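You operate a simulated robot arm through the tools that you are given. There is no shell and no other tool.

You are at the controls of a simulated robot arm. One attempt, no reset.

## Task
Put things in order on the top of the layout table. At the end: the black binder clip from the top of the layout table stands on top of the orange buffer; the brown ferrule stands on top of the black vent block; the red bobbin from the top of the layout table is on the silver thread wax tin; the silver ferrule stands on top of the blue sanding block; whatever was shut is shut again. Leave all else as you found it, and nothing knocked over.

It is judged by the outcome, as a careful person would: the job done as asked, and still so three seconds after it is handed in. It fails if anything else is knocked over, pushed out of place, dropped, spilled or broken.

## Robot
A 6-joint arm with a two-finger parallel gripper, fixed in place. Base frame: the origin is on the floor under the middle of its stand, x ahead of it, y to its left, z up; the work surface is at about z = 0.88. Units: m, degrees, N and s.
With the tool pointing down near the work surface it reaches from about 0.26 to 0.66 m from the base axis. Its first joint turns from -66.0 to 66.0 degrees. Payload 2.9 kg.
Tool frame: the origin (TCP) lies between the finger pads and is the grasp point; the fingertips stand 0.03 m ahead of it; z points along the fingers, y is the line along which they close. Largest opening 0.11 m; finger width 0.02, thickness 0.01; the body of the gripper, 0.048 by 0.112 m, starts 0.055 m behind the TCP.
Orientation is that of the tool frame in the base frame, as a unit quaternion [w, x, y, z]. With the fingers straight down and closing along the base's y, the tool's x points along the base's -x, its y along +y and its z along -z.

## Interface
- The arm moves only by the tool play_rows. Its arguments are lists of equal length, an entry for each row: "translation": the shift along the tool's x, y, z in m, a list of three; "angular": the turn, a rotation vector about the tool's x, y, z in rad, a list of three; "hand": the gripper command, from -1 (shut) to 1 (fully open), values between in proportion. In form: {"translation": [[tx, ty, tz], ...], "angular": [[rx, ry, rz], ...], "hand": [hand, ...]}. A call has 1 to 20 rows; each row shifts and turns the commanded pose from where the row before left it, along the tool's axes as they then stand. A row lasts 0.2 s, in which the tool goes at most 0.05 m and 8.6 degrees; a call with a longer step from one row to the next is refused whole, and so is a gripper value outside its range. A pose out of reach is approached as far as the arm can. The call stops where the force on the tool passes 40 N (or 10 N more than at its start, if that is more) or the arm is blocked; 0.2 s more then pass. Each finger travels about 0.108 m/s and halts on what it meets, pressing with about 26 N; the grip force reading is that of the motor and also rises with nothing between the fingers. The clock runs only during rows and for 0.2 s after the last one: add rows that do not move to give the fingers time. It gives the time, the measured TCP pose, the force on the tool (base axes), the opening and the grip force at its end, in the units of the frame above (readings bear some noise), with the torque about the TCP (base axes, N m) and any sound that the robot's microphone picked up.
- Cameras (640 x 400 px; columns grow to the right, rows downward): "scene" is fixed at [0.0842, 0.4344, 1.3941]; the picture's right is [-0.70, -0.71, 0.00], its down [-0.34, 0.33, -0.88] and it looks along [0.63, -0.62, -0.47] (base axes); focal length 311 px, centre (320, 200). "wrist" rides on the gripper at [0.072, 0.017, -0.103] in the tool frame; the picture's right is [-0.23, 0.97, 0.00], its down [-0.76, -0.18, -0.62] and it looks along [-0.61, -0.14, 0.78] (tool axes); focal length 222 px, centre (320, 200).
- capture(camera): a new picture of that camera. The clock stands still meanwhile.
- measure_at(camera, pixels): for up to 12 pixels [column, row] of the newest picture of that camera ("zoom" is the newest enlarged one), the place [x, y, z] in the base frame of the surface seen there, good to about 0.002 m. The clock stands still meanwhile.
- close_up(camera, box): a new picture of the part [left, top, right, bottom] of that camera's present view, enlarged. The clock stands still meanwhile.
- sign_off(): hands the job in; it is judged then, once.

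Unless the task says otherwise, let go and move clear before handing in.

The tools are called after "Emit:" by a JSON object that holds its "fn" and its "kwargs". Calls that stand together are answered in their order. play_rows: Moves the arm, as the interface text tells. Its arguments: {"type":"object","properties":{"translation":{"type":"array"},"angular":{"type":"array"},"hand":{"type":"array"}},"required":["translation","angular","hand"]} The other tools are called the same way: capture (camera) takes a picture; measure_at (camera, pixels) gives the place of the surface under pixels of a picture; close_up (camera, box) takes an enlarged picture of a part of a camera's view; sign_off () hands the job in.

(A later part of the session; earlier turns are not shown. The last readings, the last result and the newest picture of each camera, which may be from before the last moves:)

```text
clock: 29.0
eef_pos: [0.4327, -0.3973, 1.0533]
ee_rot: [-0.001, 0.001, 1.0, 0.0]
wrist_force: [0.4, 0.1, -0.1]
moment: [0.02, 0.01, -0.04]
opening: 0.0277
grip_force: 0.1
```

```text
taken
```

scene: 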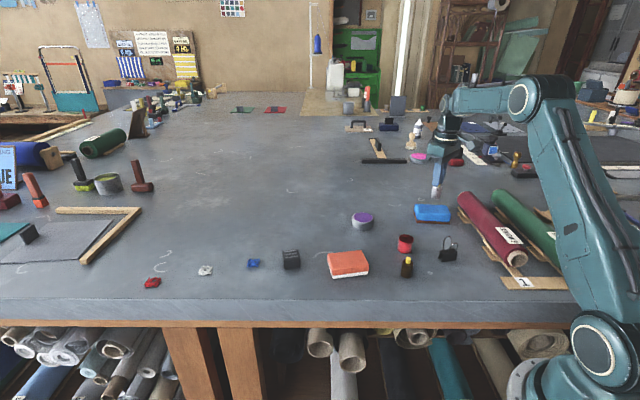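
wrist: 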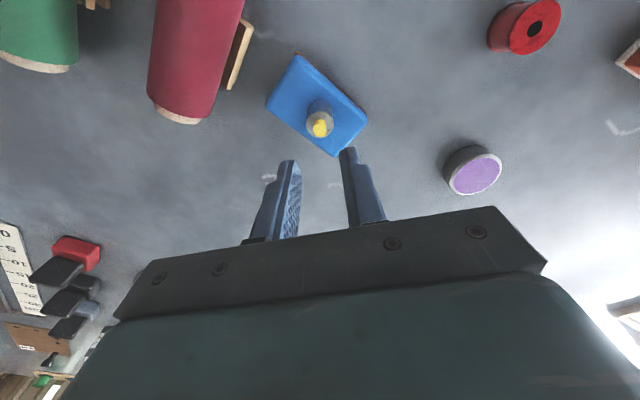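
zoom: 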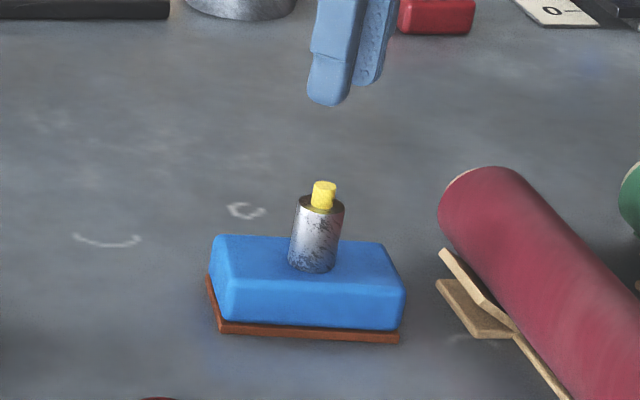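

The silver ferrule stands upright in the middle of the blue block. Next is the red bobbin at about (0.406,-0.201): I'll move above it with a 0.06 opening and re-measure.

Emit:
{"fn": "play_rows", "kwargs": {"translation": [[0.003, 0.0218, 0], [0.003, 0.0218, 0], [0.003, 0.0218, 0.002], [0.003, 0.0218, 0.003], [0.003, 0.0218, 0.004], [0.003, 0.0218, 0.004], [0.003, 0.0218, 0.004], [0.003, 0.0218, 0.004], [0.003, 0.0218, 0.002], [0, 0, 0], [0, 0, 0]], "angular": [[0, 0, 0], [0, 0, 0], [0, 0, 0], [0, 0, 0], [0, 0, 0], [0, 0, 0], [0, 0, 0], [0, 0, 0], [0, 0, 0], [0, 0, 0], [0, 0, 0]], "hand": [-0.5, -0.4, -0.3, -0.2, 0, 0.09, 0.09, 0.09, 0.09, 0.09, 0.09]}}

Emit:
{"fn": "close_up", "kwargs": {"camera": "wrist", "box": [220, 40, 420, 180]}}

```text
clock: 31.4
eef_pos: [0.4059, -0.1996, 1.0291]
ee_rot: [-0.001, 0.0, 1.0, 0.0]
wrist_force: [-0.1, 0.2, -1.1]
moment: [0.0, -0.01, 0.0]
opening: 0.06
grip_force: 0.0
```

```text
2.86 times, centred on (320, 110) of wrist
```

zoom: 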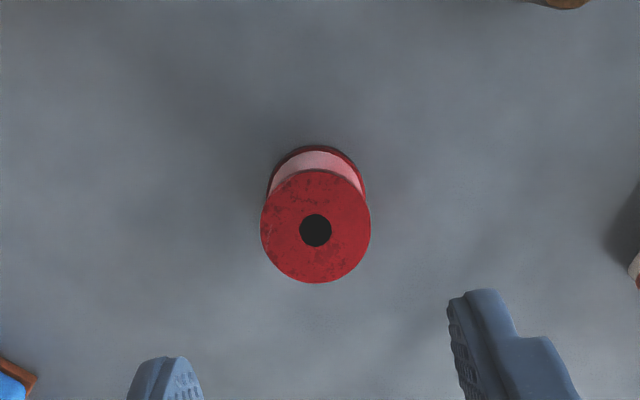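

Emit:
{"fn": "measure_at", "kwargs": {"camera": "zoom", "pixels": [[264, 228], [367, 228], [316, 173], [316, 280], [300, 230], [332, 230], [315, 158], [315, 147], [480, 100]]}}

```text
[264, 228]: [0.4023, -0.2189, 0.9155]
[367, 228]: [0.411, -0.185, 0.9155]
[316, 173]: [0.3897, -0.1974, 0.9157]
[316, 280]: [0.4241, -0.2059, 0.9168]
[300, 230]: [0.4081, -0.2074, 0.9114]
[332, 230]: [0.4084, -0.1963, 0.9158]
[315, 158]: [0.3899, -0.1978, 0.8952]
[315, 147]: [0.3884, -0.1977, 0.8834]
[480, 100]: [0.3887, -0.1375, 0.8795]
```

The bobbin centre is (0.407,-0.202) with a diameter of 0.035 and its top at 0.9155. I'll descend to TCP 0.914 with the 0.06 opening.

Emit:
{"fn": "play_rows", "kwargs": {"translation": [[-0.0009, -0.0013, 0.01], [0, 0, 0.02], [0, 0, 0.02], [0, 0, 0.02], [0, 0, 0.02], [0, 0, 0.015], [0, 0, 0.0099], [0, 0, 0], [0, 0, 0]], "angular": [[0, 0, 0], [0, 0, 0], [0, 0, 0], [0, 0, 0], [0, 0, 0], [0, 0, 0], [0, 0, 0], [0, 0, 0], [0, 0, 0]], "hand": [0.09, 0.09, 0.09, 0.09, 0.09, 0.09, 0.09, 0.09, 0.09]}}

Emit:
{"fn": "close_up", "kwargs": {"camera": "scene", "box": [365, 200, 455, 280]}}

Emit:
{"fn": "close_up", "kwargs": {"camera": "wrist", "box": [220, 100, 420, 240]}}

```text
clock: 33.4
eef_pos: [0.4084, -0.2022, 0.9145]
ee_rot: [-0.001, 0.001, 1.0, 0.0]
wrist_force: [0.1, 0.8, -0.3]
moment: [0.0, 0.03, -0.02]
opening: 0.0599
grip_force: 0.1
```

```text
5.00 times, centred on (410, 240) of scene
```

zoom: 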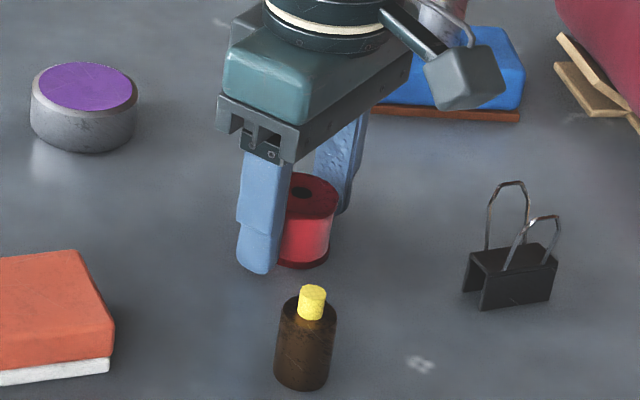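

```text
2.86 times, centred on (320, 170) of wrist
```

zoom: 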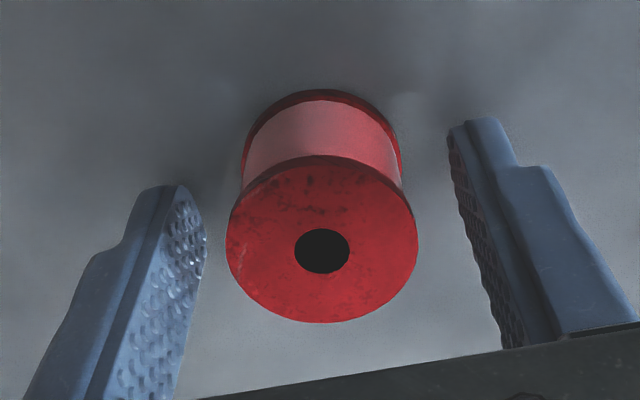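

The bobbin sits centred between the fingers with clear space all round. I'll close, pause, and lift 5 mm slowly to test the hold.

Emit:
{"fn": "play_rows", "kwargs": {"translation": [[0, 0, 0], [0, 0, 0], [0, 0, 0], [0, 0, 0], [0, 0, 0], [0, 0, -0.001], [0, 0, -0.002], [0, 0, -0.002], [0, 0, 0], [0, 0, 0]], "angular": [[0, 0, 0], [0, 0, 0], [0, 0, 0], [0, 0, 0], [0, 0, 0], [0, 0, 0], [0, 0, 0], [0, 0, 0], [0, 0, 0], [0, 0, 0]], "hand": [-0.1, -0.3, -0.5, -1, -1, -1, -1, -1, -1, -1]}}

Emit:
{"fn": "close_up", "kwargs": {"camera": "wrist", "box": [220, 100, 420, 240]}}

Emit:
{"fn": "close_up", "kwargs": {"camera": "scene", "box": [365, 200, 455, 280]}}

```text
clock: 35.6
eef_pos: [0.4082, -0.2018, 0.9187]
ee_rot: [-0.001, 0.0, 1.0, 0.0]
wrist_force: [0.2, 0.3, -0.2]
moment: [-0.02, 0.01, 0.0]
opening: 0.0369
grip_force: 26.6
```

```text
2.86 times, centred on (320, 170) of wrist
```

zoom: 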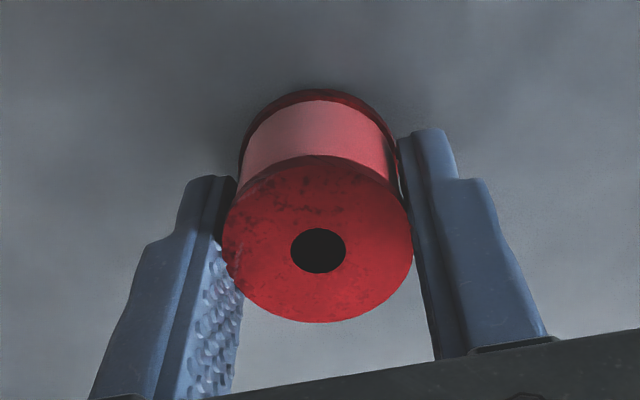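

```text
5.00 times, centred on (410, 240) of scene
```

zoom: 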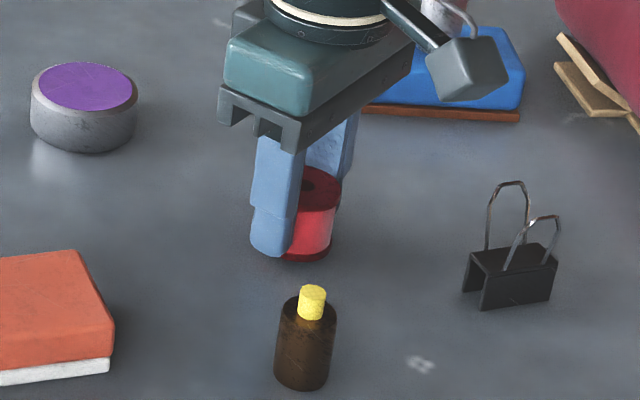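

Emit:
{"fn": "measure_at", "kwargs": {"camera": "zoom", "pixels": [[325, 178], [322, 190], [312, 250], [312, 256], [330, 260], [300, 260]]}}

Emit:
{"fn": "play_rows", "kwargs": {"translation": [[0, 0, -0.001], [0, 0, -0.003], [0, 0, -0.004], [0, 0, -0.002], [0, 0, 0]], "angular": [[0, 0, 0], [0, 0, 0], [0, 0, 0], [0, 0, 0], [0, 0, 0]], "hand": [-1, -1, -1, -1, -1]}}

Emit:
{"fn": "close_up", "kwargs": {"camera": "wrist", "box": [220, 100, 420, 240]}}

```text
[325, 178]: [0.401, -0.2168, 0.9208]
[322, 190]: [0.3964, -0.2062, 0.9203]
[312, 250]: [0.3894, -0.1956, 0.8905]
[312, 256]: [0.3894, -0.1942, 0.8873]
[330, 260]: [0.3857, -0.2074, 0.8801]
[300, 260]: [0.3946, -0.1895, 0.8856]
```

```text
clock: 36.8
eef_pos: [0.4083, -0.2016, 0.9291]
ee_rot: [0.001, 0.001, 1.0, 0.001]
wrist_force: [0.6, -0.2, 0.3]
moment: [0.03, -0.02, 0.0]
opening: 0.0368
grip_force: 26.0
```

```text
2.86 times, centred on (320, 170) of wrist
```

zoom: 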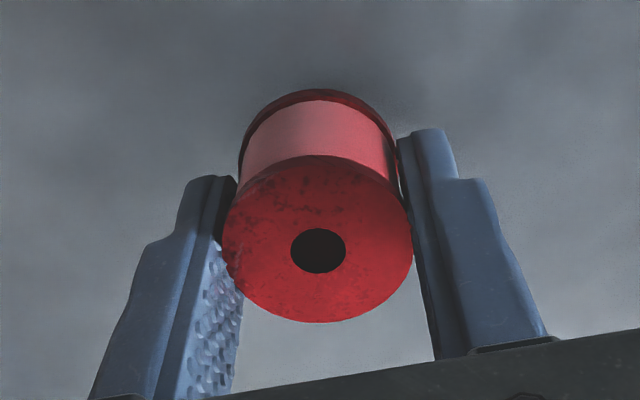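

The bobbin stays fixed in the grip (opening 0.0368 and unchanged in the wrist view). I'll lift another 70 mm and carry it over the tin at (0.560,-0.215).

Emit:
{"fn": "play_rows", "kwargs": {"translation": [[0, 0, -0.005], [0, 0, -0.01], [0, 0, -0.01], [0, 0, -0.015], [0, 0, -0.015], [0, 0, -0.01], [0, 0, -0.005], [-0.008, -0.0007, 0], [-0.016, -0.0013, 0], [-0.018, -0.0015, 0], [-0.018, -0.0015, 0], [-0.018, -0.0015, 0], [-0.018, -0.0015, 0], [-0.018, -0.0015, 0], [-0.016, -0.0013, 0], [-0.015, -0.0013, 0], [-0.008, -0.0007, 0], [0, 0, 0], [0, 0, 0]], "angular": [[0, 0, 0], [0, 0, 0], [0, 0, 0], [0, 0, 0], [0, 0, 0], [0, 0, 0], [0, 0, 0], [0, 0, 0], [0, 0, 0], [0, 0, 0], [0, 0, 0], [0, 0, 0], [0, 0, 0], [0, 0, 0], [0, 0, 0], [0, 0, 0], [0, 0, 0], [0, 0, 0], [0, 0, 0]], "hand": [-1, -1, -1, -1, -1, -1, -1, -1, -1, -1, -1, -1, -1, -1, -1, -1, -1, -1, -1]}}

Emit:
{"fn": "capture", "kwargs": {"camera": "wrist"}}

Emit:
{"fn": "close_up", "kwargs": {"camera": "scene", "box": [320, 170, 410, 240]}}

```text
clock: 40.8
eef_pos: [0.5617, -0.2145, 0.9986]
ee_rot: [0.0, 0.0, 1.0, 0.0]
wrist_force: [0.3, -1.7, -1.1]
moment: [0.0, 0.01, -0.03]
opening: 0.0364
grip_force: 26.6
```

```text
taken
```

wrist: 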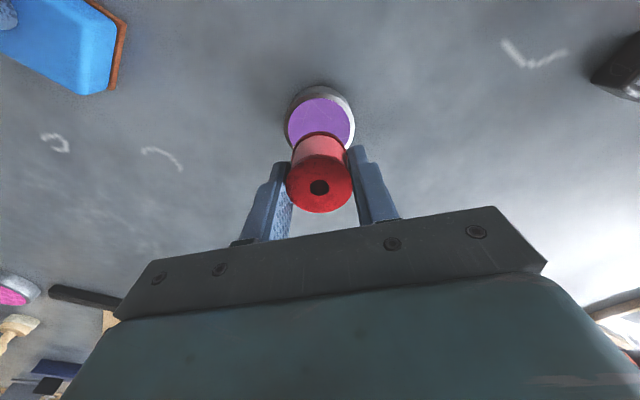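

```text
5.71 times, centred on (365, 205) of scene
```

zoom: 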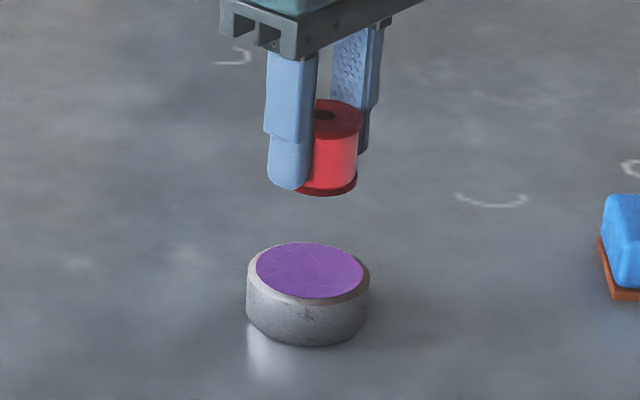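

Emit:
{"fn": "measure_at", "kwargs": {"camera": "zoom", "pixels": [[260, 272], [361, 270], [310, 246], [310, 296], [310, 270], [251, 278], [367, 278], [310, 302]]}}

Emit:
{"fn": "measure_at", "kwargs": {"camera": "wrist", "pixels": [[292, 125], [350, 125], [320, 102], [320, 115], [320, 88], [287, 130], [355, 130]]}}

```text
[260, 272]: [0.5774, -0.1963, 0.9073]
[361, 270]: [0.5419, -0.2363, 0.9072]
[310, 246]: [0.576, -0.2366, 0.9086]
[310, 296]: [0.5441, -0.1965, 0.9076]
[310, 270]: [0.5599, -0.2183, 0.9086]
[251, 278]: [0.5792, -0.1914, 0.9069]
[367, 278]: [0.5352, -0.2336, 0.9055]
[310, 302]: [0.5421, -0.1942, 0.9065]
```

```text
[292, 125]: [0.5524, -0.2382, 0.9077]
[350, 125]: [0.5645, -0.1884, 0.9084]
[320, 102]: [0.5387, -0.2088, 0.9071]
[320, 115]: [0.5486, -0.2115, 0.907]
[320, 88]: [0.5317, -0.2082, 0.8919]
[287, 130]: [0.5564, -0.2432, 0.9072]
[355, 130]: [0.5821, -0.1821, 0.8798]
```

The tin's wax centre is about (0.5597,-0.2155), within a millimetre of the bobbin's axis. The gap is about 57 mm, so I'll lower 53 mm and then step.

Emit:
{"fn": "play_rows", "kwargs": {"translation": [[0, -0.0007, 0.004], [0, 0, 0.009], [0, 0, 0.01], [0, 0, 0.01], [0, 0, 0.009], [0, 0, 0.006], [0, 0, 0.003], [0, 0, 0.002], [0, 0, 0]], "angular": [[0, 0, 0], [0, 0, 0], [0, 0, 0], [0, 0, 0], [0, 0, 0], [0, 0, 0], [0, 0, 0], [0, 0, 0], [0, 0, 0]], "hand": [-1, -1, -1, -1, -1, -1, -1, -1, -1]}}

Emit:
{"fn": "close_up", "kwargs": {"camera": "scene", "box": [325, 180, 405, 240]}}

```text
clock: 42.8
eef_pos: [0.5612, -0.2154, 0.9465]
ee_rot: [0.0, 0.0, 1.0, 0.0]
wrist_force: [-0.3, -0.5, -0.4]
moment: [-0.02, -0.04, 0.0]
opening: 0.037
grip_force: 25.6
```

```text
6.67 times, centred on (365, 210) of scene
```

zoom: 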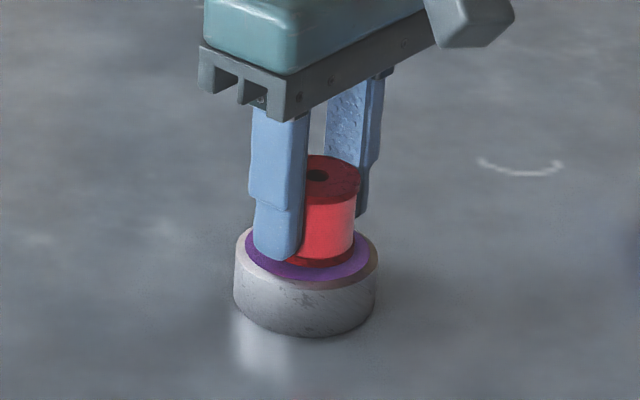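

Roughly 3–4 mm remain above the wax. I'll lower in small steps, checking for contact force.

Emit:
{"fn": "play_rows", "kwargs": {"translation": [[0, 0, 0.001], [0, 0, 0.001], [0, 0, 0.0005], [0, 0, 0]], "angular": [[0, 0, 0], [0, 0, 0], [0, 0, 0], [0, 0, 0]], "hand": [-1, -1, -1, -1]}}

Emit:
{"fn": "play_rows", "kwargs": {"translation": [[0, 0, 0.0007], [0, 0, 0]], "angular": [[0, 0, 0], [0, 0, 0]], "hand": [-1, -1]}}

Emit:
{"fn": "play_rows", "kwargs": {"translation": [[0, 0, 0.0006], [0, 0, 0]], "angular": [[0, 0, 0], [0, 0, 0]], "hand": [-1, -1]}}

```text
clock: 43.8
eef_pos: [0.5627, -0.2157, 0.9436]
ee_rot: [0.0, 0.0, 1.0, 0.0]
wrist_force: [-0.4, -0.5, 0.0]
moment: [-0.01, 0.06, -0.01]
opening: 0.0369
grip_force: 25.7
```

```text
clock: 44.4
eef_pos: [0.5611, -0.2159, 0.9431]
ee_rot: [0.0, 0.0, 1.0, 0.0]
wrist_force: [-0.1, 0.8, 2.2]
moment: [0.04, 0.05, -0.01]
opening: 0.0367
grip_force: 26.1
```

```text
clock: 45.0
eef_pos: [0.5612, -0.2163, 0.9437]
ee_rot: [0.0, 0.0, 1.0, 0.0]
wrist_force: [-1.8, 1.6, 6.6]
moment: [0.06, 0.1, -0.01]
opening: 0.0367
grip_force: 25.8
```

The contact force has reached 6.6 N, so the bobbin is seated. I'll ease back half a millimetre, open gently, and rise straight up.

Emit:
{"fn": "play_rows", "kwargs": {"translation": [[0, 0, -0.0006], [0, 0, 0], [0, 0, 0], [0, 0, 0], [0, 0, 0], [0, 0, 0], [0, 0, -0.005], [0, 0, -0.015], [0, 0, -0.025], [0, 0, -0.03], [0, 0, -0.02], [0, 0, 0]], "angular": [[0, 0, 0], [0, 0, 0], [0, 0, 0], [0, 0, 0], [0, 0, 0], [0, 0, 0], [0, 0, 0], [0, 0, 0], [0, 0, 0], [0, 0, 0], [0, 0, 0], [0, 0, 0]], "hand": [-1, -0.31, -0.25, -0.1, 0, 0, 0, 0, 0, 0, 0, 0]}}

Emit:
{"fn": "close_up", "kwargs": {"camera": "scene", "box": [325, 180, 405, 240]}}

Emit:
{"fn": "capture", "kwargs": {"camera": "wrist"}}

```text
clock: 47.6
eef_pos: [0.561, -0.2159, 1.0384]
ee_rot: [0.0, 0.0, 1.0, 0.0]
wrist_force: [0.4, -0.1, -0.1]
moment: [-0.03, 0.01, 0.01]
opening: 0.0548
grip_force: 0.1
```

```text
6.67 times, centred on (365, 210) of scene
```

zoom: 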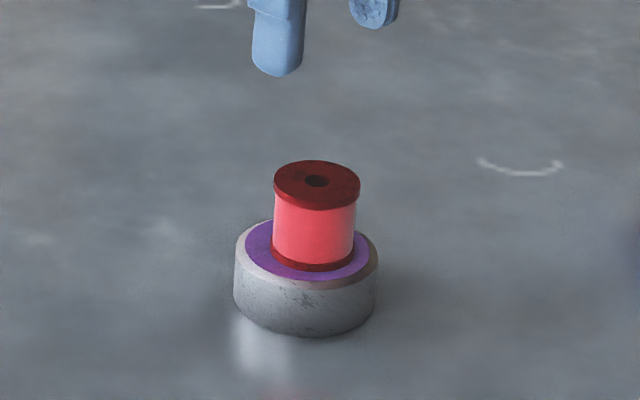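

```text
taken
```

wrist: 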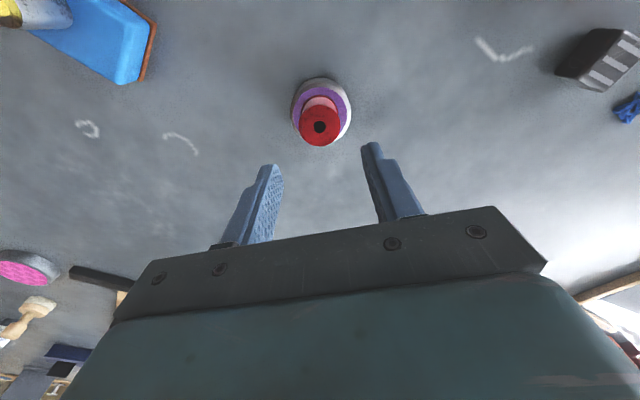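

The bobbin stands centred on the tin. Next is the brown ferrule at about (0.3505,-0.117), again to be gripped by its yellow cap; I'll move above it and re-measure.

Emit:
{"fn": "play_rows", "kwargs": {"translation": [[0.0191, 0.00895, 0], [0.0191, 0.00895, 0], [0.0191, 0.00895, 0], [0.0191, 0.00895, 0], [0.0191, 0.00895, 0], [0.0191, 0.00895, 0], [0.0191, 0.00895, 0], [0.0191, 0.00895, 0], [0.0191, 0.00895, 0], [0.0191, 0.00895, 0], [0.0191, 0.00895, 0], [0, 0, 0], [0, 0, 0]], "angular": [[0, 0, 0], [0, 0, 0], [0, 0, 0], [0, 0, 0], [0, 0, 0], [0, 0, 0], [0, 0, 0], [0, 0, 0], [0, 0, 0], [0, 0, 0], [0, 0, 0], [0, 0, 0], [0, 0, 0]], "hand": [-0.1, -0.2, -0.3, -0.35, -0.4, -0.4, -0.4, -0.4, -0.4, -0.4, -0.4, -0.4, -0.4]}}

Emit:
{"fn": "close_up", "kwargs": {"camera": "wrist", "box": [240, 60, 400, 180]}}

```text
clock: 50.4
eef_pos: [0.351, -0.1178, 1.0364]
ee_rot: [0.0, 0.001, 1.0, 0.001]
wrist_force: [-0.2, 0.6, 1.2]
moment: [-0.01, 0.01, -0.04]
opening: 0.0328
grip_force: 0.0
```

```text
3.33 times, centred on (320, 120) of wrist
```

zoom: 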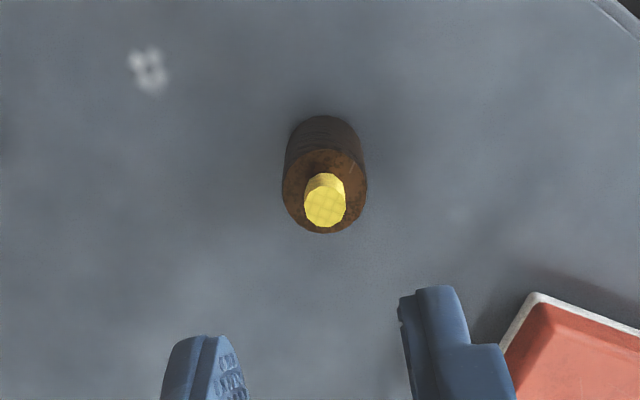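

Emit:
{"fn": "measure_at", "kwargs": {"camera": "zoom", "pixels": [[325, 207], [306, 207], [344, 207], [325, 224], [325, 190], [285, 190], [365, 190], [320, 152], [320, 231], [325, 118]]}}

```text
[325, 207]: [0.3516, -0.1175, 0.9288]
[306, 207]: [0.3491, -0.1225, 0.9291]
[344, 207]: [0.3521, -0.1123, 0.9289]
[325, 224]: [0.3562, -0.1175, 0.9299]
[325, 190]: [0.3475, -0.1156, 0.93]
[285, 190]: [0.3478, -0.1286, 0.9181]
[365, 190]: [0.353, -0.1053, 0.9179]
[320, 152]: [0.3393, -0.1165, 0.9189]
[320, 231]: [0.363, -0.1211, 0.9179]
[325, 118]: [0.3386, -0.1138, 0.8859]
```

The brown cap centre is (0.351,-0.1173) with its shoulder at 0.918, matching the TCP. I'll descend to TCP 0.950 so the tips surround the cap just above the shoulder.

Emit:
{"fn": "play_rows", "kwargs": {"translation": [[-0.0003, 0, 0.01], [0, 0, 0.02], [0, 0, 0.02], [0, 0, 0.015], [0, 0, 0.01], [0, 0, 0.008], [0, 0, 0.0048], [0, 0, 0], [0, 0, 0]], "angular": [[0, 0, 0], [0, 0, 0], [0, 0, 0], [0, 0, 0], [0, 0, 0], [0, 0, 0], [0, 0, 0], [0, 0, 0], [0, 0, 0]], "hand": [-0.4, -0.4, -0.4, -0.4, -0.4, -0.4, -0.4, -0.4, -0.4]}}

Emit:
{"fn": "close_up", "kwargs": {"camera": "wrist", "box": [240, 120, 400, 240]}}

Emit:
{"fn": "close_up", "kwargs": {"camera": "scene", "box": [375, 220, 445, 290]}}

```text
clock: 52.4
eef_pos: [0.3512, -0.1166, 0.9504]
ee_rot: [0.001, 0.0, 1.0, 0.0]
wrist_force: [-0.6, -0.1, -0.6]
moment: [0.01, 0.0, 0.02]
opening: 0.0331
grip_force: 0.1
```

```text
3.33 times, centred on (320, 180) of wrist
```

zoom: 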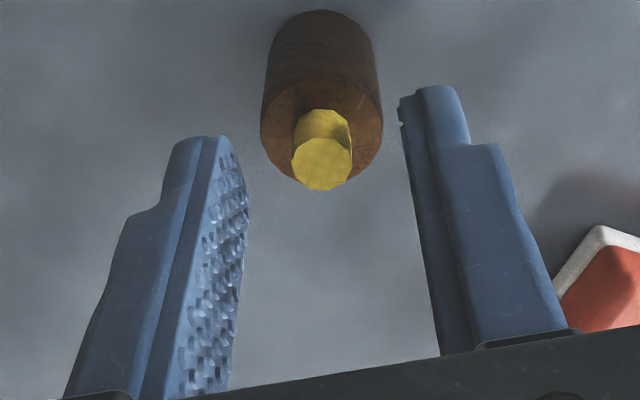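

```text
5.71 times, centred on (410, 255) of scene
```

zoom: 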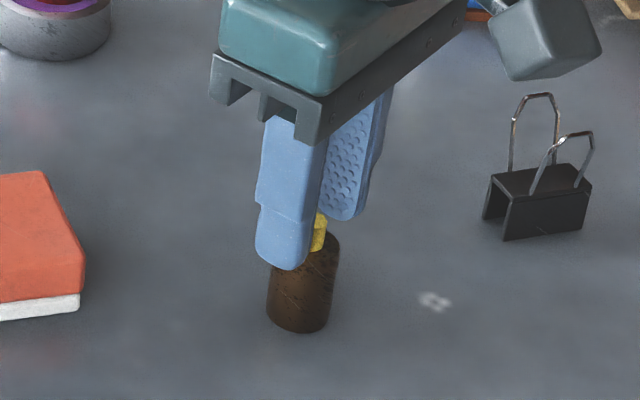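

Both views show the cap centred between the tips, and the tips are just above the shoulder. I'll close on the cap and lift 5 mm slowly to test.

Emit:
{"fn": "play_rows", "kwargs": {"translation": [[0, 0, 0], [0, 0, 0], [0, 0, 0], [0, 0, 0], [0, 0, 0], [0, 0, -0.001], [0, 0, -0.002], [0, 0, -0.002], [0, 0, 0], [0, 0, 0]], "angular": [[0, 0, 0], [0, 0, 0], [0, 0, 0], [0, 0, 0], [0, 0, 0], [0, 0, 0], [0, 0, 0], [0, 0, 0], [0, 0, 0], [0, 0, 0]], "hand": [-0.55, -0.7, -0.78, -1, -1, -1, -1, -1, -1, -1]}}

Emit:
{"fn": "close_up", "kwargs": {"camera": "scene", "box": [375, 220, 445, 290]}}

Emit:
{"fn": "close_up", "kwargs": {"camera": "wrist", "box": [240, 120, 400, 240]}}

```text
clock: 54.6
eef_pos: [0.3501, -0.1165, 0.9549]
ee_rot: [0.0, 0.0, 1.0, 0.0]
wrist_force: [-0.1, -0.1, -0.4]
moment: [0.01, 0.01, 0.0]
opening: 0.01
grip_force: 25.8
```

```text
5.71 times, centred on (410, 255) of scene
```

zoom: 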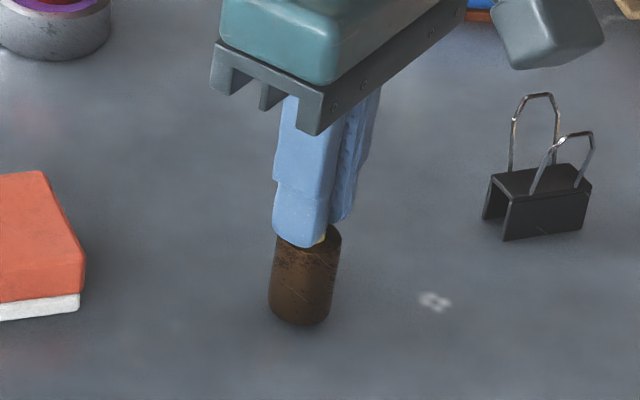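

```text
3.33 times, centred on (320, 180) of wrist
```

zoom: 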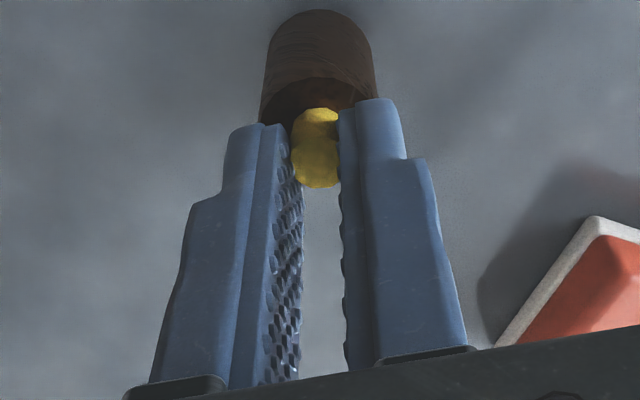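

The brown ferrule lifts with the cap firmly held (opening 0.0100). I'll lift slowly to about 1.03 and check again before travelling.

Emit:
{"fn": "play_rows", "kwargs": {"translation": [[0, 0, -0.003], [0, 0, -0.006], [0, 0, -0.01], [0, 0, -0.01], [0, 0, -0.01], [0, 0, -0.01], [0, 0, -0.01], [0, 0, -0.01], [0, 0, -0.006], [0, 0, 0], [0, 0, 0]], "angular": [[0, 0, 0], [0, 0, 0], [0, 0, 0], [0, 0, 0], [0, 0, 0], [0, 0, 0], [0, 0, 0], [0, 0, 0], [0, 0, 0], [0, 0, 0], [0, 0, 0]], "hand": [-1, -1, -1, -1, -1, -1, -1, -1, -1, -1, -1]}}

Emit:
{"fn": "close_up", "kwargs": {"camera": "wrist", "box": [240, 120, 400, 240]}}

Emit:
{"fn": "close_up", "kwargs": {"camera": "scene", "box": [365, 170, 455, 260]}}

```text
clock: 57.0
eef_pos: [0.3507, -0.1175, 1.03]
ee_rot: [0.001, 0.0, 1.0, 0.0]
wrist_force: [-0.2, -0.4, -0.1]
moment: [-0.02, -0.02, 0.01]
opening: 0.0098
grip_force: 25.6
```

```text
3.33 times, centred on (320, 180) of wrist
```

zoom: 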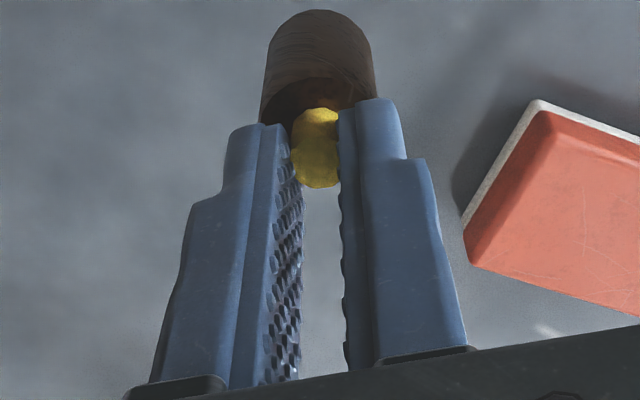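

```text
4.44 times, centred on (410, 215) of scene
```

zoom: 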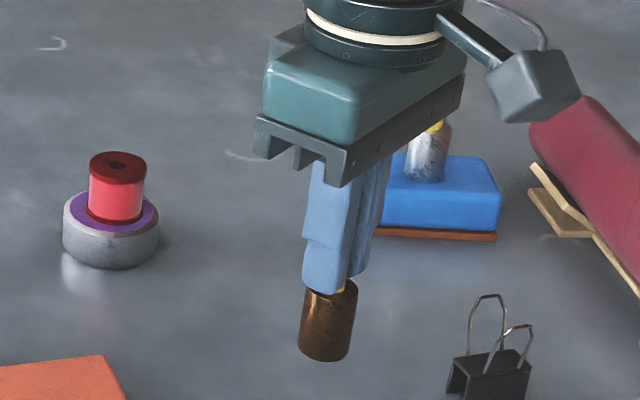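

It's unchanged in the wrist view, so the grip is stable. I'll carry it at height 1.03 to above the vent block at (0.575,0.0525).

Emit:
{"fn": "play_rows", "kwargs": {"translation": [[-0.0083, 0.00628, 0], [-0.01244, 0.00943, 0], [-0.01659, 0.01257, 0], [-0.01659, 0.01257, 0], [-0.01659, 0.01257, 0], [-0.01659, 0.01257, 0], [-0.01659, 0.01257, 0], [-0.01659, 0.01257, 0], [-0.01659, 0.01257, 0], [-0.01659, 0.01257, 0], [-0.01659, 0.01257, 0], [-0.01659, 0.01257, 0], [-0.01659, 0.01257, 0], [-0.01244, 0.00943, 0], [-0.0083, 0.00628, 0], [0, 0, 0], [0, 0, 0]], "angular": [[0, 0, 0], [0, 0, 0], [0, 0, 0], [0, 0, 0], [0, 0, 0], [0, 0, 0], [0, 0, 0], [0, 0, 0], [0, 0, 0], [0, 0, 0], [0, 0, 0], [0, 0, 0], [0, 0, 0], [0, 0, 0], [0, 0, 0], [0, 0, 0], [0, 0, 0]], "hand": [-1, -1, -1, -1, -1, -1, -1, -1, -1, -1, -1, -1, -1, -1, -1, -1, -1]}}

Emit:
{"fn": "close_up", "kwargs": {"camera": "scene", "box": [255, 190, 345, 280]}}

Emit:
{"fn": "close_up", "kwargs": {"camera": "wrist", "box": [230, 60, 410, 190]}}

```text
clock: 60.6
eef_pos: [0.5747, 0.0549, 1.0306]
ee_rot: [0.0, 0.001, 1.0, -0.001]
wrist_force: [-0.3, -0.2, -0.5]
moment: [0.0, 0.0, 0.01]
opening: 0.0098
grip_force: 25.8
```

```text
4.44 times, centred on (300, 235) of scene
```

zoom: 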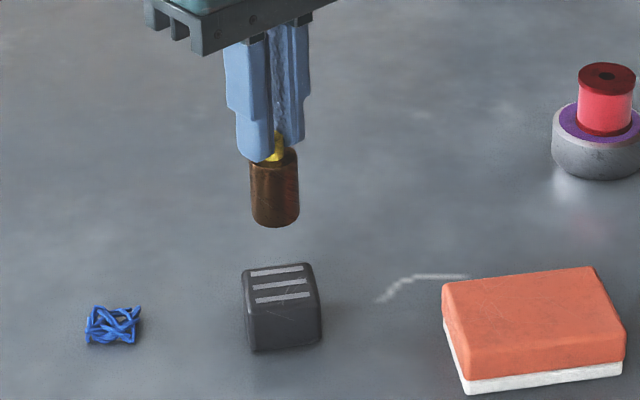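

```text
3.08 times, centred on (320, 125) of wrist
```

zoom: 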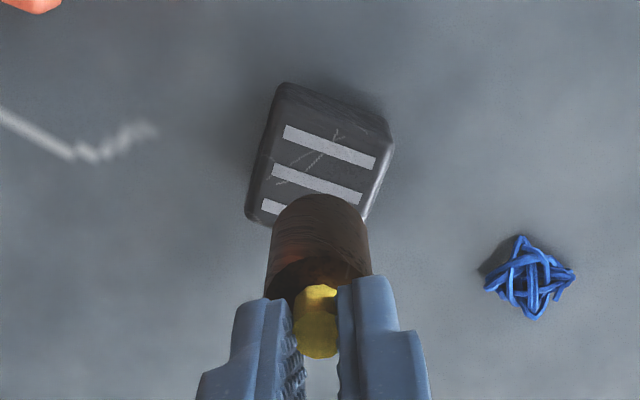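

I'll measure the visible block corners and the ferrule body in this zoom, to line them up accurately.

Emit:
{"fn": "measure_at", "kwargs": {"camera": "zoom", "pixels": [[285, 100], [386, 140], [262, 205], [330, 130], [310, 170], [272, 240], [320, 200], [364, 240], [320, 235], [283, 85]]}}

Emit:
{"fn": "close_up", "kwargs": {"camera": "scene", "box": [265, 210, 325, 275]}}

```text
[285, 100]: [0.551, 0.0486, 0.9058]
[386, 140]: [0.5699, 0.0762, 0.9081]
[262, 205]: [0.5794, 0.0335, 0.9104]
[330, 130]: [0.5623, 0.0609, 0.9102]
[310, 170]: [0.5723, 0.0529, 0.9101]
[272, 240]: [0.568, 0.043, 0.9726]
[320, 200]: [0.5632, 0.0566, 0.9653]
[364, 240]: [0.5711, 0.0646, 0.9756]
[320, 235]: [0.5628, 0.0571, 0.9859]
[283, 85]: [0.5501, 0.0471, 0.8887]
```

```text
6.15 times, centred on (295, 242) of scene
```

zoom: 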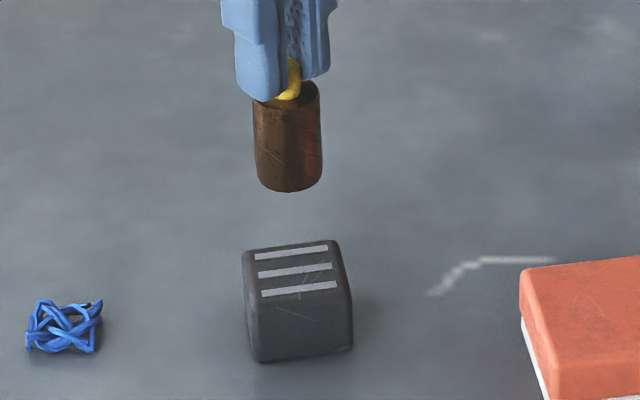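

Emit:
{"fn": "measure_at", "kwargs": {"camera": "zoom", "pixels": [[250, 255], [336, 243], [346, 288], [252, 300], [298, 270], [288, 186], [260, 178], [318, 176], [290, 115], [257, 110], [317, 98]]}}

```text
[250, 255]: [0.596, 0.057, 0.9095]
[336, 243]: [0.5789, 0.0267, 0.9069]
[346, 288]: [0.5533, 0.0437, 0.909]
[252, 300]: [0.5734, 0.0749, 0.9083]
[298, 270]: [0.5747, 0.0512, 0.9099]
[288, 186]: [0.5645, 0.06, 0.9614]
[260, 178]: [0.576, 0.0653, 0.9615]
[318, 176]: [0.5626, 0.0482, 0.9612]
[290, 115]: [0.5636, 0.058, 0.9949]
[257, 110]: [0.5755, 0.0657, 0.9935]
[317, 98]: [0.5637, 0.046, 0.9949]
```

The block centre averages (0.5757,0.052) and the ferrule axis is near (0.5744,0.0533) and vertical. I'll shift by about 1 mm each way and lower 47 mm, leaving a gap of about 3 mm.

Emit:
{"fn": "play_rows", "kwargs": {"translation": [[-0.0011, -0.0011, 0.004], [0, 0, 0.008], [0, 0, 0.009], [0, 0, 0.009], [0, 0, 0.008], [0, 0, 0.005], [0, 0, 0.003], [0, 0, 0.001], [0, 0, 0], [0, 0, 0]], "angular": [[0, 0, 0], [0, 0, 0], [0, 0, 0], [0, 0, 0], [0, 0, 0], [0, 0, 0], [0, 0, 0], [0, 0, 0], [0, 0, 0], [0, 0, 0]], "hand": [-1, -1, -1, -1, -1, -1, -1, -1, -1, -1]}}

Emit:
{"fn": "close_up", "kwargs": {"camera": "scene", "box": [265, 210, 325, 275]}}

Emit:
{"fn": "close_up", "kwargs": {"camera": "wrist", "box": [230, 60, 410, 190]}}

```text
clock: 62.8
eef_pos: [0.5751, 0.0513, 0.9834]
ee_rot: [0.0, 0.0, 1.0, 0.0]
wrist_force: [0.2, 0.2, -0.4]
moment: [-0.01, 0.01, 0.03]
opening: 0.0098
grip_force: 26.2
```

```text
6.15 times, centred on (295, 242) of scene
```

zoom: 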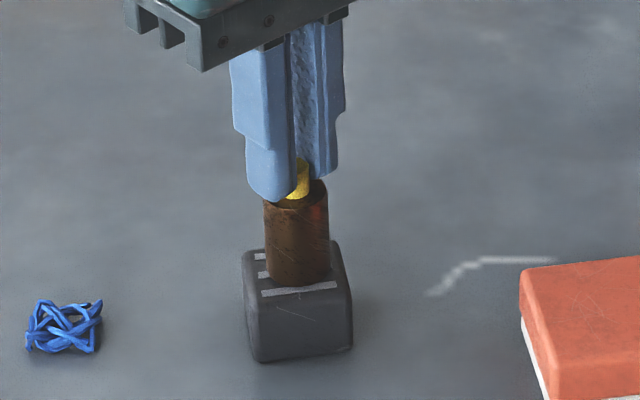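

```text
3.08 times, centred on (320, 125) of wrist
```

zoom: 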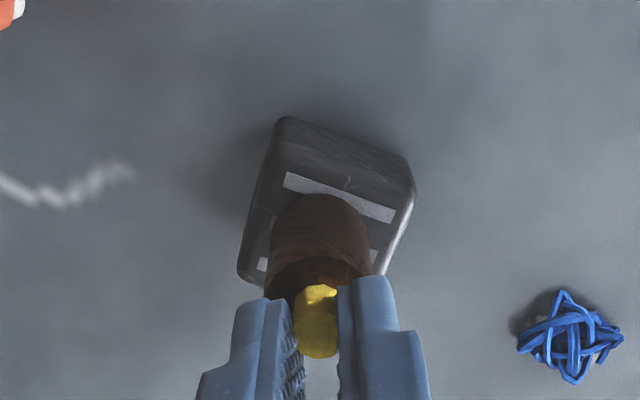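

The ferrule lines up over the block's middle (base about (297,283) in the scene zoom). I'll step down carefully until contact.

Emit:
{"fn": "play_rows", "kwargs": {"translation": [[0, 0, 0.001], [0, 0, 0.001], [0, 0, 0]], "angular": [[0, 0, 0], [0, 0, 0], [0, 0, 0]], "hand": [-1, -1, -1]}}

Emit:
{"fn": "play_rows", "kwargs": {"translation": [[0, 0, 0.0006], [0, 0, 0]], "angular": [[0, 0, 0], [0, 0, 0]], "hand": [-1, -1]}}

Emit:
{"fn": "play_rows", "kwargs": {"translation": [[0, 0, 0.0005], [0, 0, 0]], "angular": [[0, 0, 0], [0, 0, 0]], "hand": [-1, -1]}}

```text
clock: 63.6
eef_pos: [0.5753, 0.0513, 0.9815]
ee_rot: [0.0, 0.0, 1.0, 0.0]
wrist_force: [-0.6, 0.1, 0.4]
moment: [-0.03, 0.0, 0.01]
opening: 0.01
grip_force: 25.7
```

```text
clock: 64.2
eef_pos: [0.5758, 0.052, 0.9807]
ee_rot: [0.0, 0.0, 1.0, -0.001]
wrist_force: [-1.1, 0.8, 4.7]
moment: [0.02, 0.03, 0.0]
opening: 0.0095
grip_force: 25.9
```

```text
clock: 64.8
eef_pos: [0.5764, 0.051, 0.981]
ee_rot: [0.001, 0.0, 1.0, 0.0]
wrist_force: [0.0, 0.4, 8.8]
moment: [0.03, 0.04, -0.04]
opening: 0.0098
grip_force: 26.1
```

The force has reached 8.8 N, so the ferrule is seated on the vent block. I'll ease back 0.6 mm, open gently, and rise straight up.

Emit:
{"fn": "play_rows", "kwargs": {"translation": [[0, 0, -0.0007], [0, 0, 0], [0, 0, 0], [0, 0, 0], [0, 0, 0], [0, 0, 0], [0, 0, -0.005], [0, 0, -0.01], [0, 0, -0.02], [0, 0, -0.025], [0, 0, 0]], "angular": [[0, 0, 0], [0, 0, 0], [0, 0, 0], [0, 0, 0], [0, 0, 0], [0, 0, 0], [0, 0, 0], [0, 0, 0], [0, 0, 0], [0, 0, 0], [0, 0, 0]], "hand": [-1, -0.8, -0.76, -0.65, -0.5, -0.5, -0.5, -0.5, -0.5, -0.5, -0.5]}}

Emit:
{"fn": "close_up", "kwargs": {"camera": "scene", "box": [255, 200, 345, 280]}}

Emit:
{"fn": "capture", "kwargs": {"camera": "wrist"}}

```text
clock: 67.2
eef_pos: [0.577, 0.0525, 1.0396]
ee_rot: [0.0, 0.0, 1.0, 0.0]
wrist_force: [0.3, -1.4, -0.6]
moment: [0.01, 0.02, 0.03]
opening: 0.0275
grip_force: 0.1
```

```text
5.00 times, centred on (300, 240) of scene
```

zoom: 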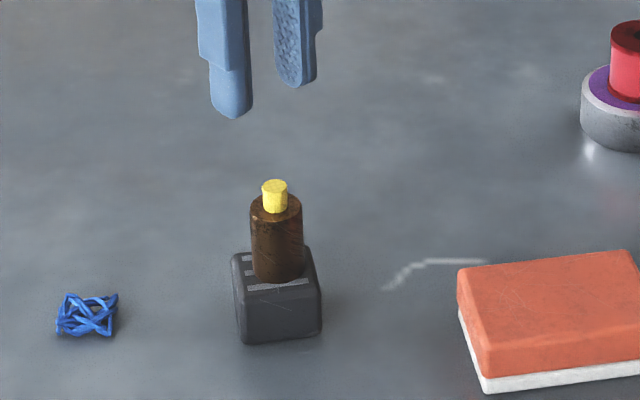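

```text
taken
```

wrist: 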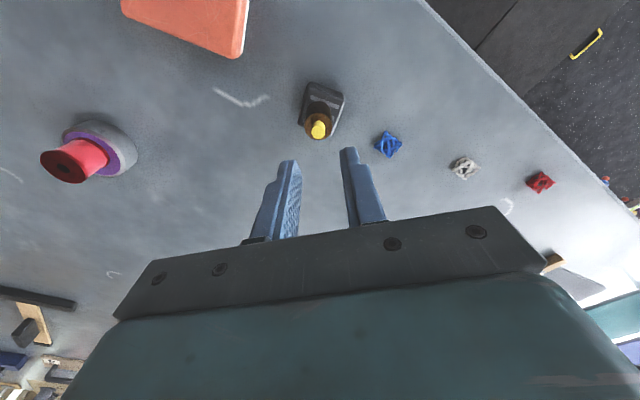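

The brown ferrule stands upright on the vent block. The last item is the clip near (0.309,-0.244), so I'll travel there at about 1.04 and measure its orientation.

Emit:
{"fn": "play_rows", "kwargs": {"translation": [[0.0081, -0.00896, 0], [0.01216, -0.01344, 0], [0.01621, -0.01792, 0], [0.01621, -0.01792, 0], [0.01621, -0.01792, 0], [0.01621, -0.01792, 0], [0.01621, -0.01792, 0], [0.01621, -0.01792, 0], [0.01621, -0.01792, 0], [0.01621, -0.01792, 0], [0.01621, -0.01792, 0], [0.01621, -0.01792, 0], [0.01621, -0.01792, 0], [0.01621, -0.01792, 0], [0.01621, -0.01792, 0], [0.01621, -0.01792, 0], [0.01216, -0.01344, 0], [0.0081, -0.00896, 0], [0, 0, 0], [0, 0, 0]], "angular": [[0, 0, 0], [0, 0, 0], [0, 0, 0], [0, 0, 0], [0, 0, 0], [0, 0, 0], [0, 0, 0], [0, 0, 0], [0, 0, 0], [0, 0, 0], [0, 0, 0], [0, 0, 0], [0, 0, 0], [0, 0, 0], [0, 0, 0], [0, 0, 0], [0, 0, 0], [0, 0, 0], [0, 0, 0], [0, 0, 0]], "hand": [-0.5, -0.4, -0.3, -0.2, -0.1, 0, 0.09, 0.09, 0.09, 0.09, 0.09, 0.09, 0.09, 0.09, 0.09, 0.09, 0.09, 0.09, 0.09, 0.09]}}

Emit:
{"fn": "close_up", "kwargs": {"camera": "wrist", "box": [240, 50, 400, 170]}}

Emit:
{"fn": "capture", "kwargs": {"camera": "scene"}}

```text
clock: 71.4
eef_pos: [0.3086, -0.2447, 1.0408]
ee_rot: [0.001, 0.0, 1.0, 0.0]
wrist_force: [1.1, 0.2, -0.3]
moment: [-0.01, 0.02, 0.02]
opening: 0.06
grip_force: 0.2
```

```text
3.33 times, centred on (320, 110) of wrist
```

zoom: 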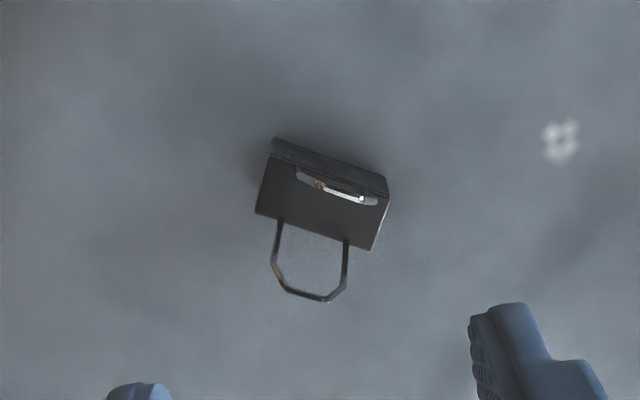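

```text
taken
```

scene: 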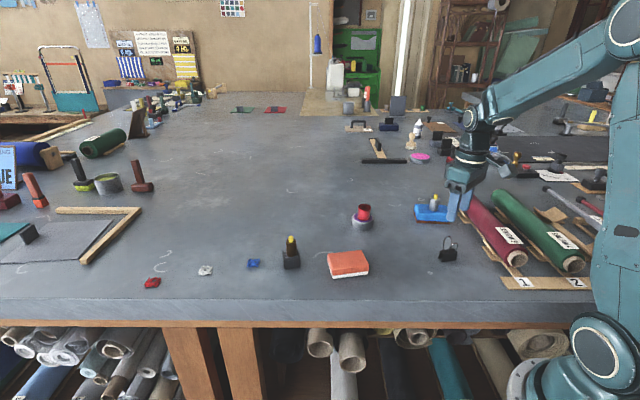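

Emit:
{"fn": "measure_at", "kwargs": {"camera": "zoom", "pixels": [[272, 157], [386, 196], [370, 247], [259, 210], [320, 205], [275, 141], [387, 179], [318, 298], [276, 240], [346, 258], [305, 178], [365, 198]]}}

Emit:
{"fn": "close_up", "kwargs": {"camera": "scene", "box": [425, 225, 475, 275]}}

```text
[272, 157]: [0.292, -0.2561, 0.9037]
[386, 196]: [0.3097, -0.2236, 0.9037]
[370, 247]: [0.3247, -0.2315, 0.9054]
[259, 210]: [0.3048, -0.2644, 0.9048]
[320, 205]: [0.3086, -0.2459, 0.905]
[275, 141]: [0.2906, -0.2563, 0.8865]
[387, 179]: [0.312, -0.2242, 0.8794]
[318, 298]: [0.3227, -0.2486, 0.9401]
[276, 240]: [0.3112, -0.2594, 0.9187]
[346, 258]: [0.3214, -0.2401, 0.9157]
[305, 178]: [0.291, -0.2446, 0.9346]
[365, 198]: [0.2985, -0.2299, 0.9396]
```

```text
8.00 times, centred on (450, 250) of scene
```

zoom: 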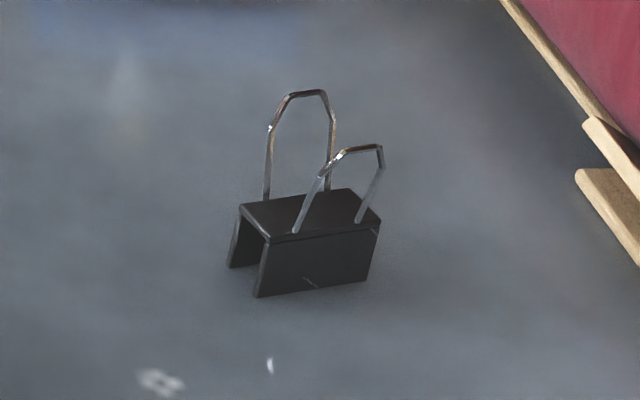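

The clip is an inverted U with its centre at (0.308,-0.244), its long axis at 60° and length 0.0377; the handles rise to 0.94 and span only the middle 22 mm. I'll turn the tool by 30° to close on the two ends, clear of the handles, then check.

Emit:
{"fn": "play_rows", "kwargs": {"translation": [[0.0007, 0.0002, 0], [0, 0, 0], [0, 0, 0], [0, 0, 0], [0, 0, 0.01], [0, 0, 0.02], [0, 0, 0.02], [0, 0, 0], [0, 0, 0]], "angular": [[0, 0, 0.131], [0, 0, 0.131], [0, 0, 0.131], [0, 0, 0.131], [0, 0, 0], [0, 0, 0], [0, 0, 0], [0, 0, 0], [0, 0, 0]], "hand": [0.09, 0.09, 0.09, 0.09, 0.09, 0.09, 0.09, 0.09, 0.09]}}

Emit:
{"fn": "capture", "kwargs": {"camera": "wrist"}}

Emit:
{"fn": "close_up", "kwargs": {"camera": "scene", "box": [405, 180, 495, 280]}}

```text
clock: 73.4
eef_pos: [0.3085, -0.2431, 0.9904]
ee_rot: [0.001, 0.259, 0.966, 0.0]
wrist_force: [0.2, -0.1, -0.9]
moment: [0.0, 0.02, 0.03]
opening: 0.0599
grip_force: 0.0
```

```text
taken
```

wrist: 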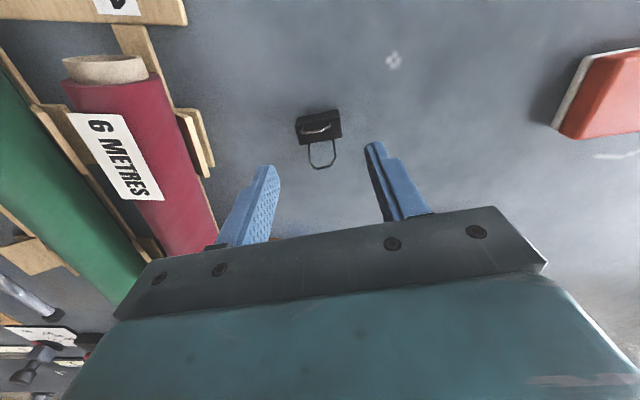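

```text
4.00 times, centred on (450, 230) of scene
```

zoom: 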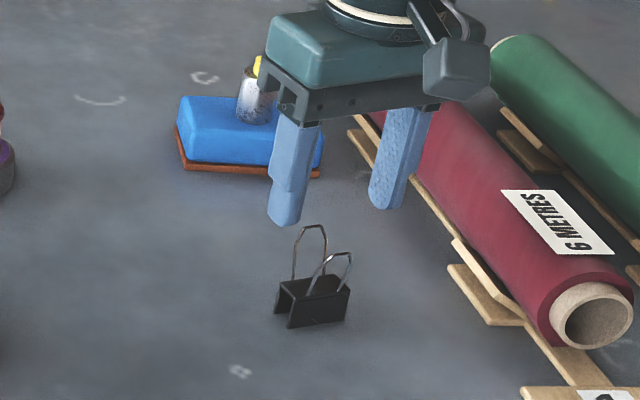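

The fingers now straddle the clip's ends (wrist (318,125)), with the roll and blue block well clear. I'll descend to TCP 0.913.

Emit:
{"fn": "play_rows", "kwargs": {"translation": [[0, 0, 0.01], [0, 0, 0.02], [0, 0, 0.015], [0, 0, 0.013], [0, 0, 0.01], [0, 0, 0.0066], [0, 0, 0.003], [0, 0, 0], [0, 0, 0]], "angular": [[0, 0, 0], [0, 0, 0], [0, 0, 0], [0, 0, 0], [0, 0, 0], [0, 0, 0], [0, 0, 0], [0, 0, 0], [0, 0, 0]], "hand": [0.09, 0.09, 0.09, 0.09, 0.09, 0.09, 0.09, 0.09, 0.09]}}

Emit:
{"fn": "close_up", "kwargs": {"camera": "wrist", "box": [220, 100, 420, 240]}}

Emit:
{"fn": "close_up", "kwargs": {"camera": "scene", "box": [415, 205, 485, 275]}}

```text
clock: 75.4
eef_pos: [0.3079, -0.2437, 0.9122]
ee_rot: [-0.001, 0.259, 0.966, 0.0]
wrist_force: [0.3, -0.1, -0.5]
moment: [0.01, 0.02, 0.0]
opening: 0.06
grip_force: 0.0
```

```text
2.86 times, centred on (320, 170) of wrist
```

zoom: 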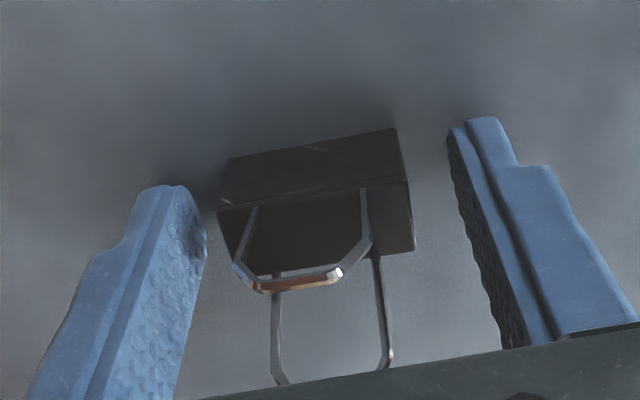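

```text
5.71 times, centred on (450, 240) of scene
```

zoom: 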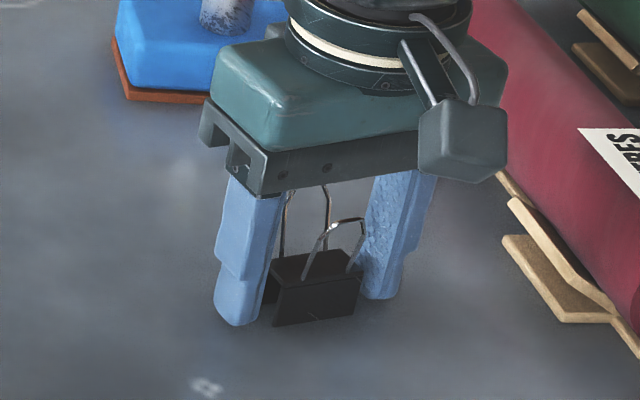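

The clip lies between the fingers with its handles clear of both. I'll close slowly, pause, and lift 5 mm gently to test the hold.

Emit:
{"fn": "play_rows", "kwargs": {"translation": [[0, 0, 0], [0, 0, 0], [0, 0, 0], [0, 0, 0], [0, 0, 0], [0, 0, 0], [0, 0, 0]], "angular": [[0, 0, 0], [0, 0, 0], [0, 0, 0], [0, 0, 0], [0, 0, 0], [0, 0, 0], [0, 0, 0]], "hand": [-0.05, -0.15, -0.22, -0.28, -0.34, -0.6, -0.6]}}

Emit:
{"fn": "close_up", "kwargs": {"camera": "scene", "box": [415, 205, 485, 275]}}

Emit:
{"fn": "close_up", "kwargs": {"camera": "wrist", "box": [220, 100, 420, 240]}}

```text
clock: 77.0
eef_pos: [0.3079, -0.2451, 0.9125]
ee_rot: [0.0, 0.259, 0.966, 0.0]
wrist_force: [-0.4, -0.1, 0.0]
moment: [0.01, -0.02, -0.01]
opening: 0.0392
grip_force: 25.7
```

```text
5.71 times, centred on (450, 240) of scene
```

zoom: 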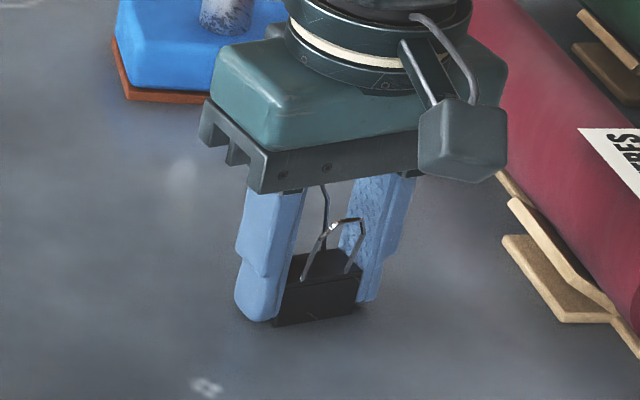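

```text
2.86 times, centred on (320, 170) of wrist
```

zoom: 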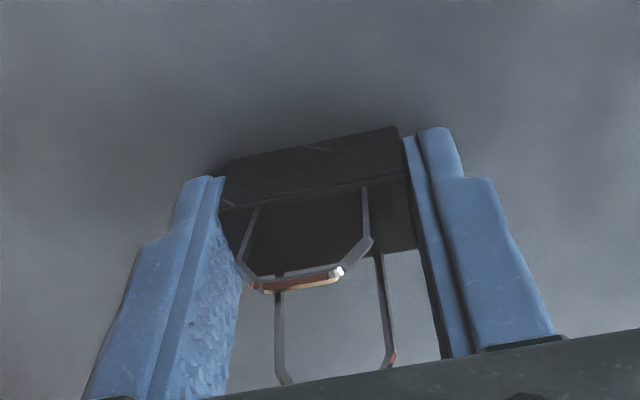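

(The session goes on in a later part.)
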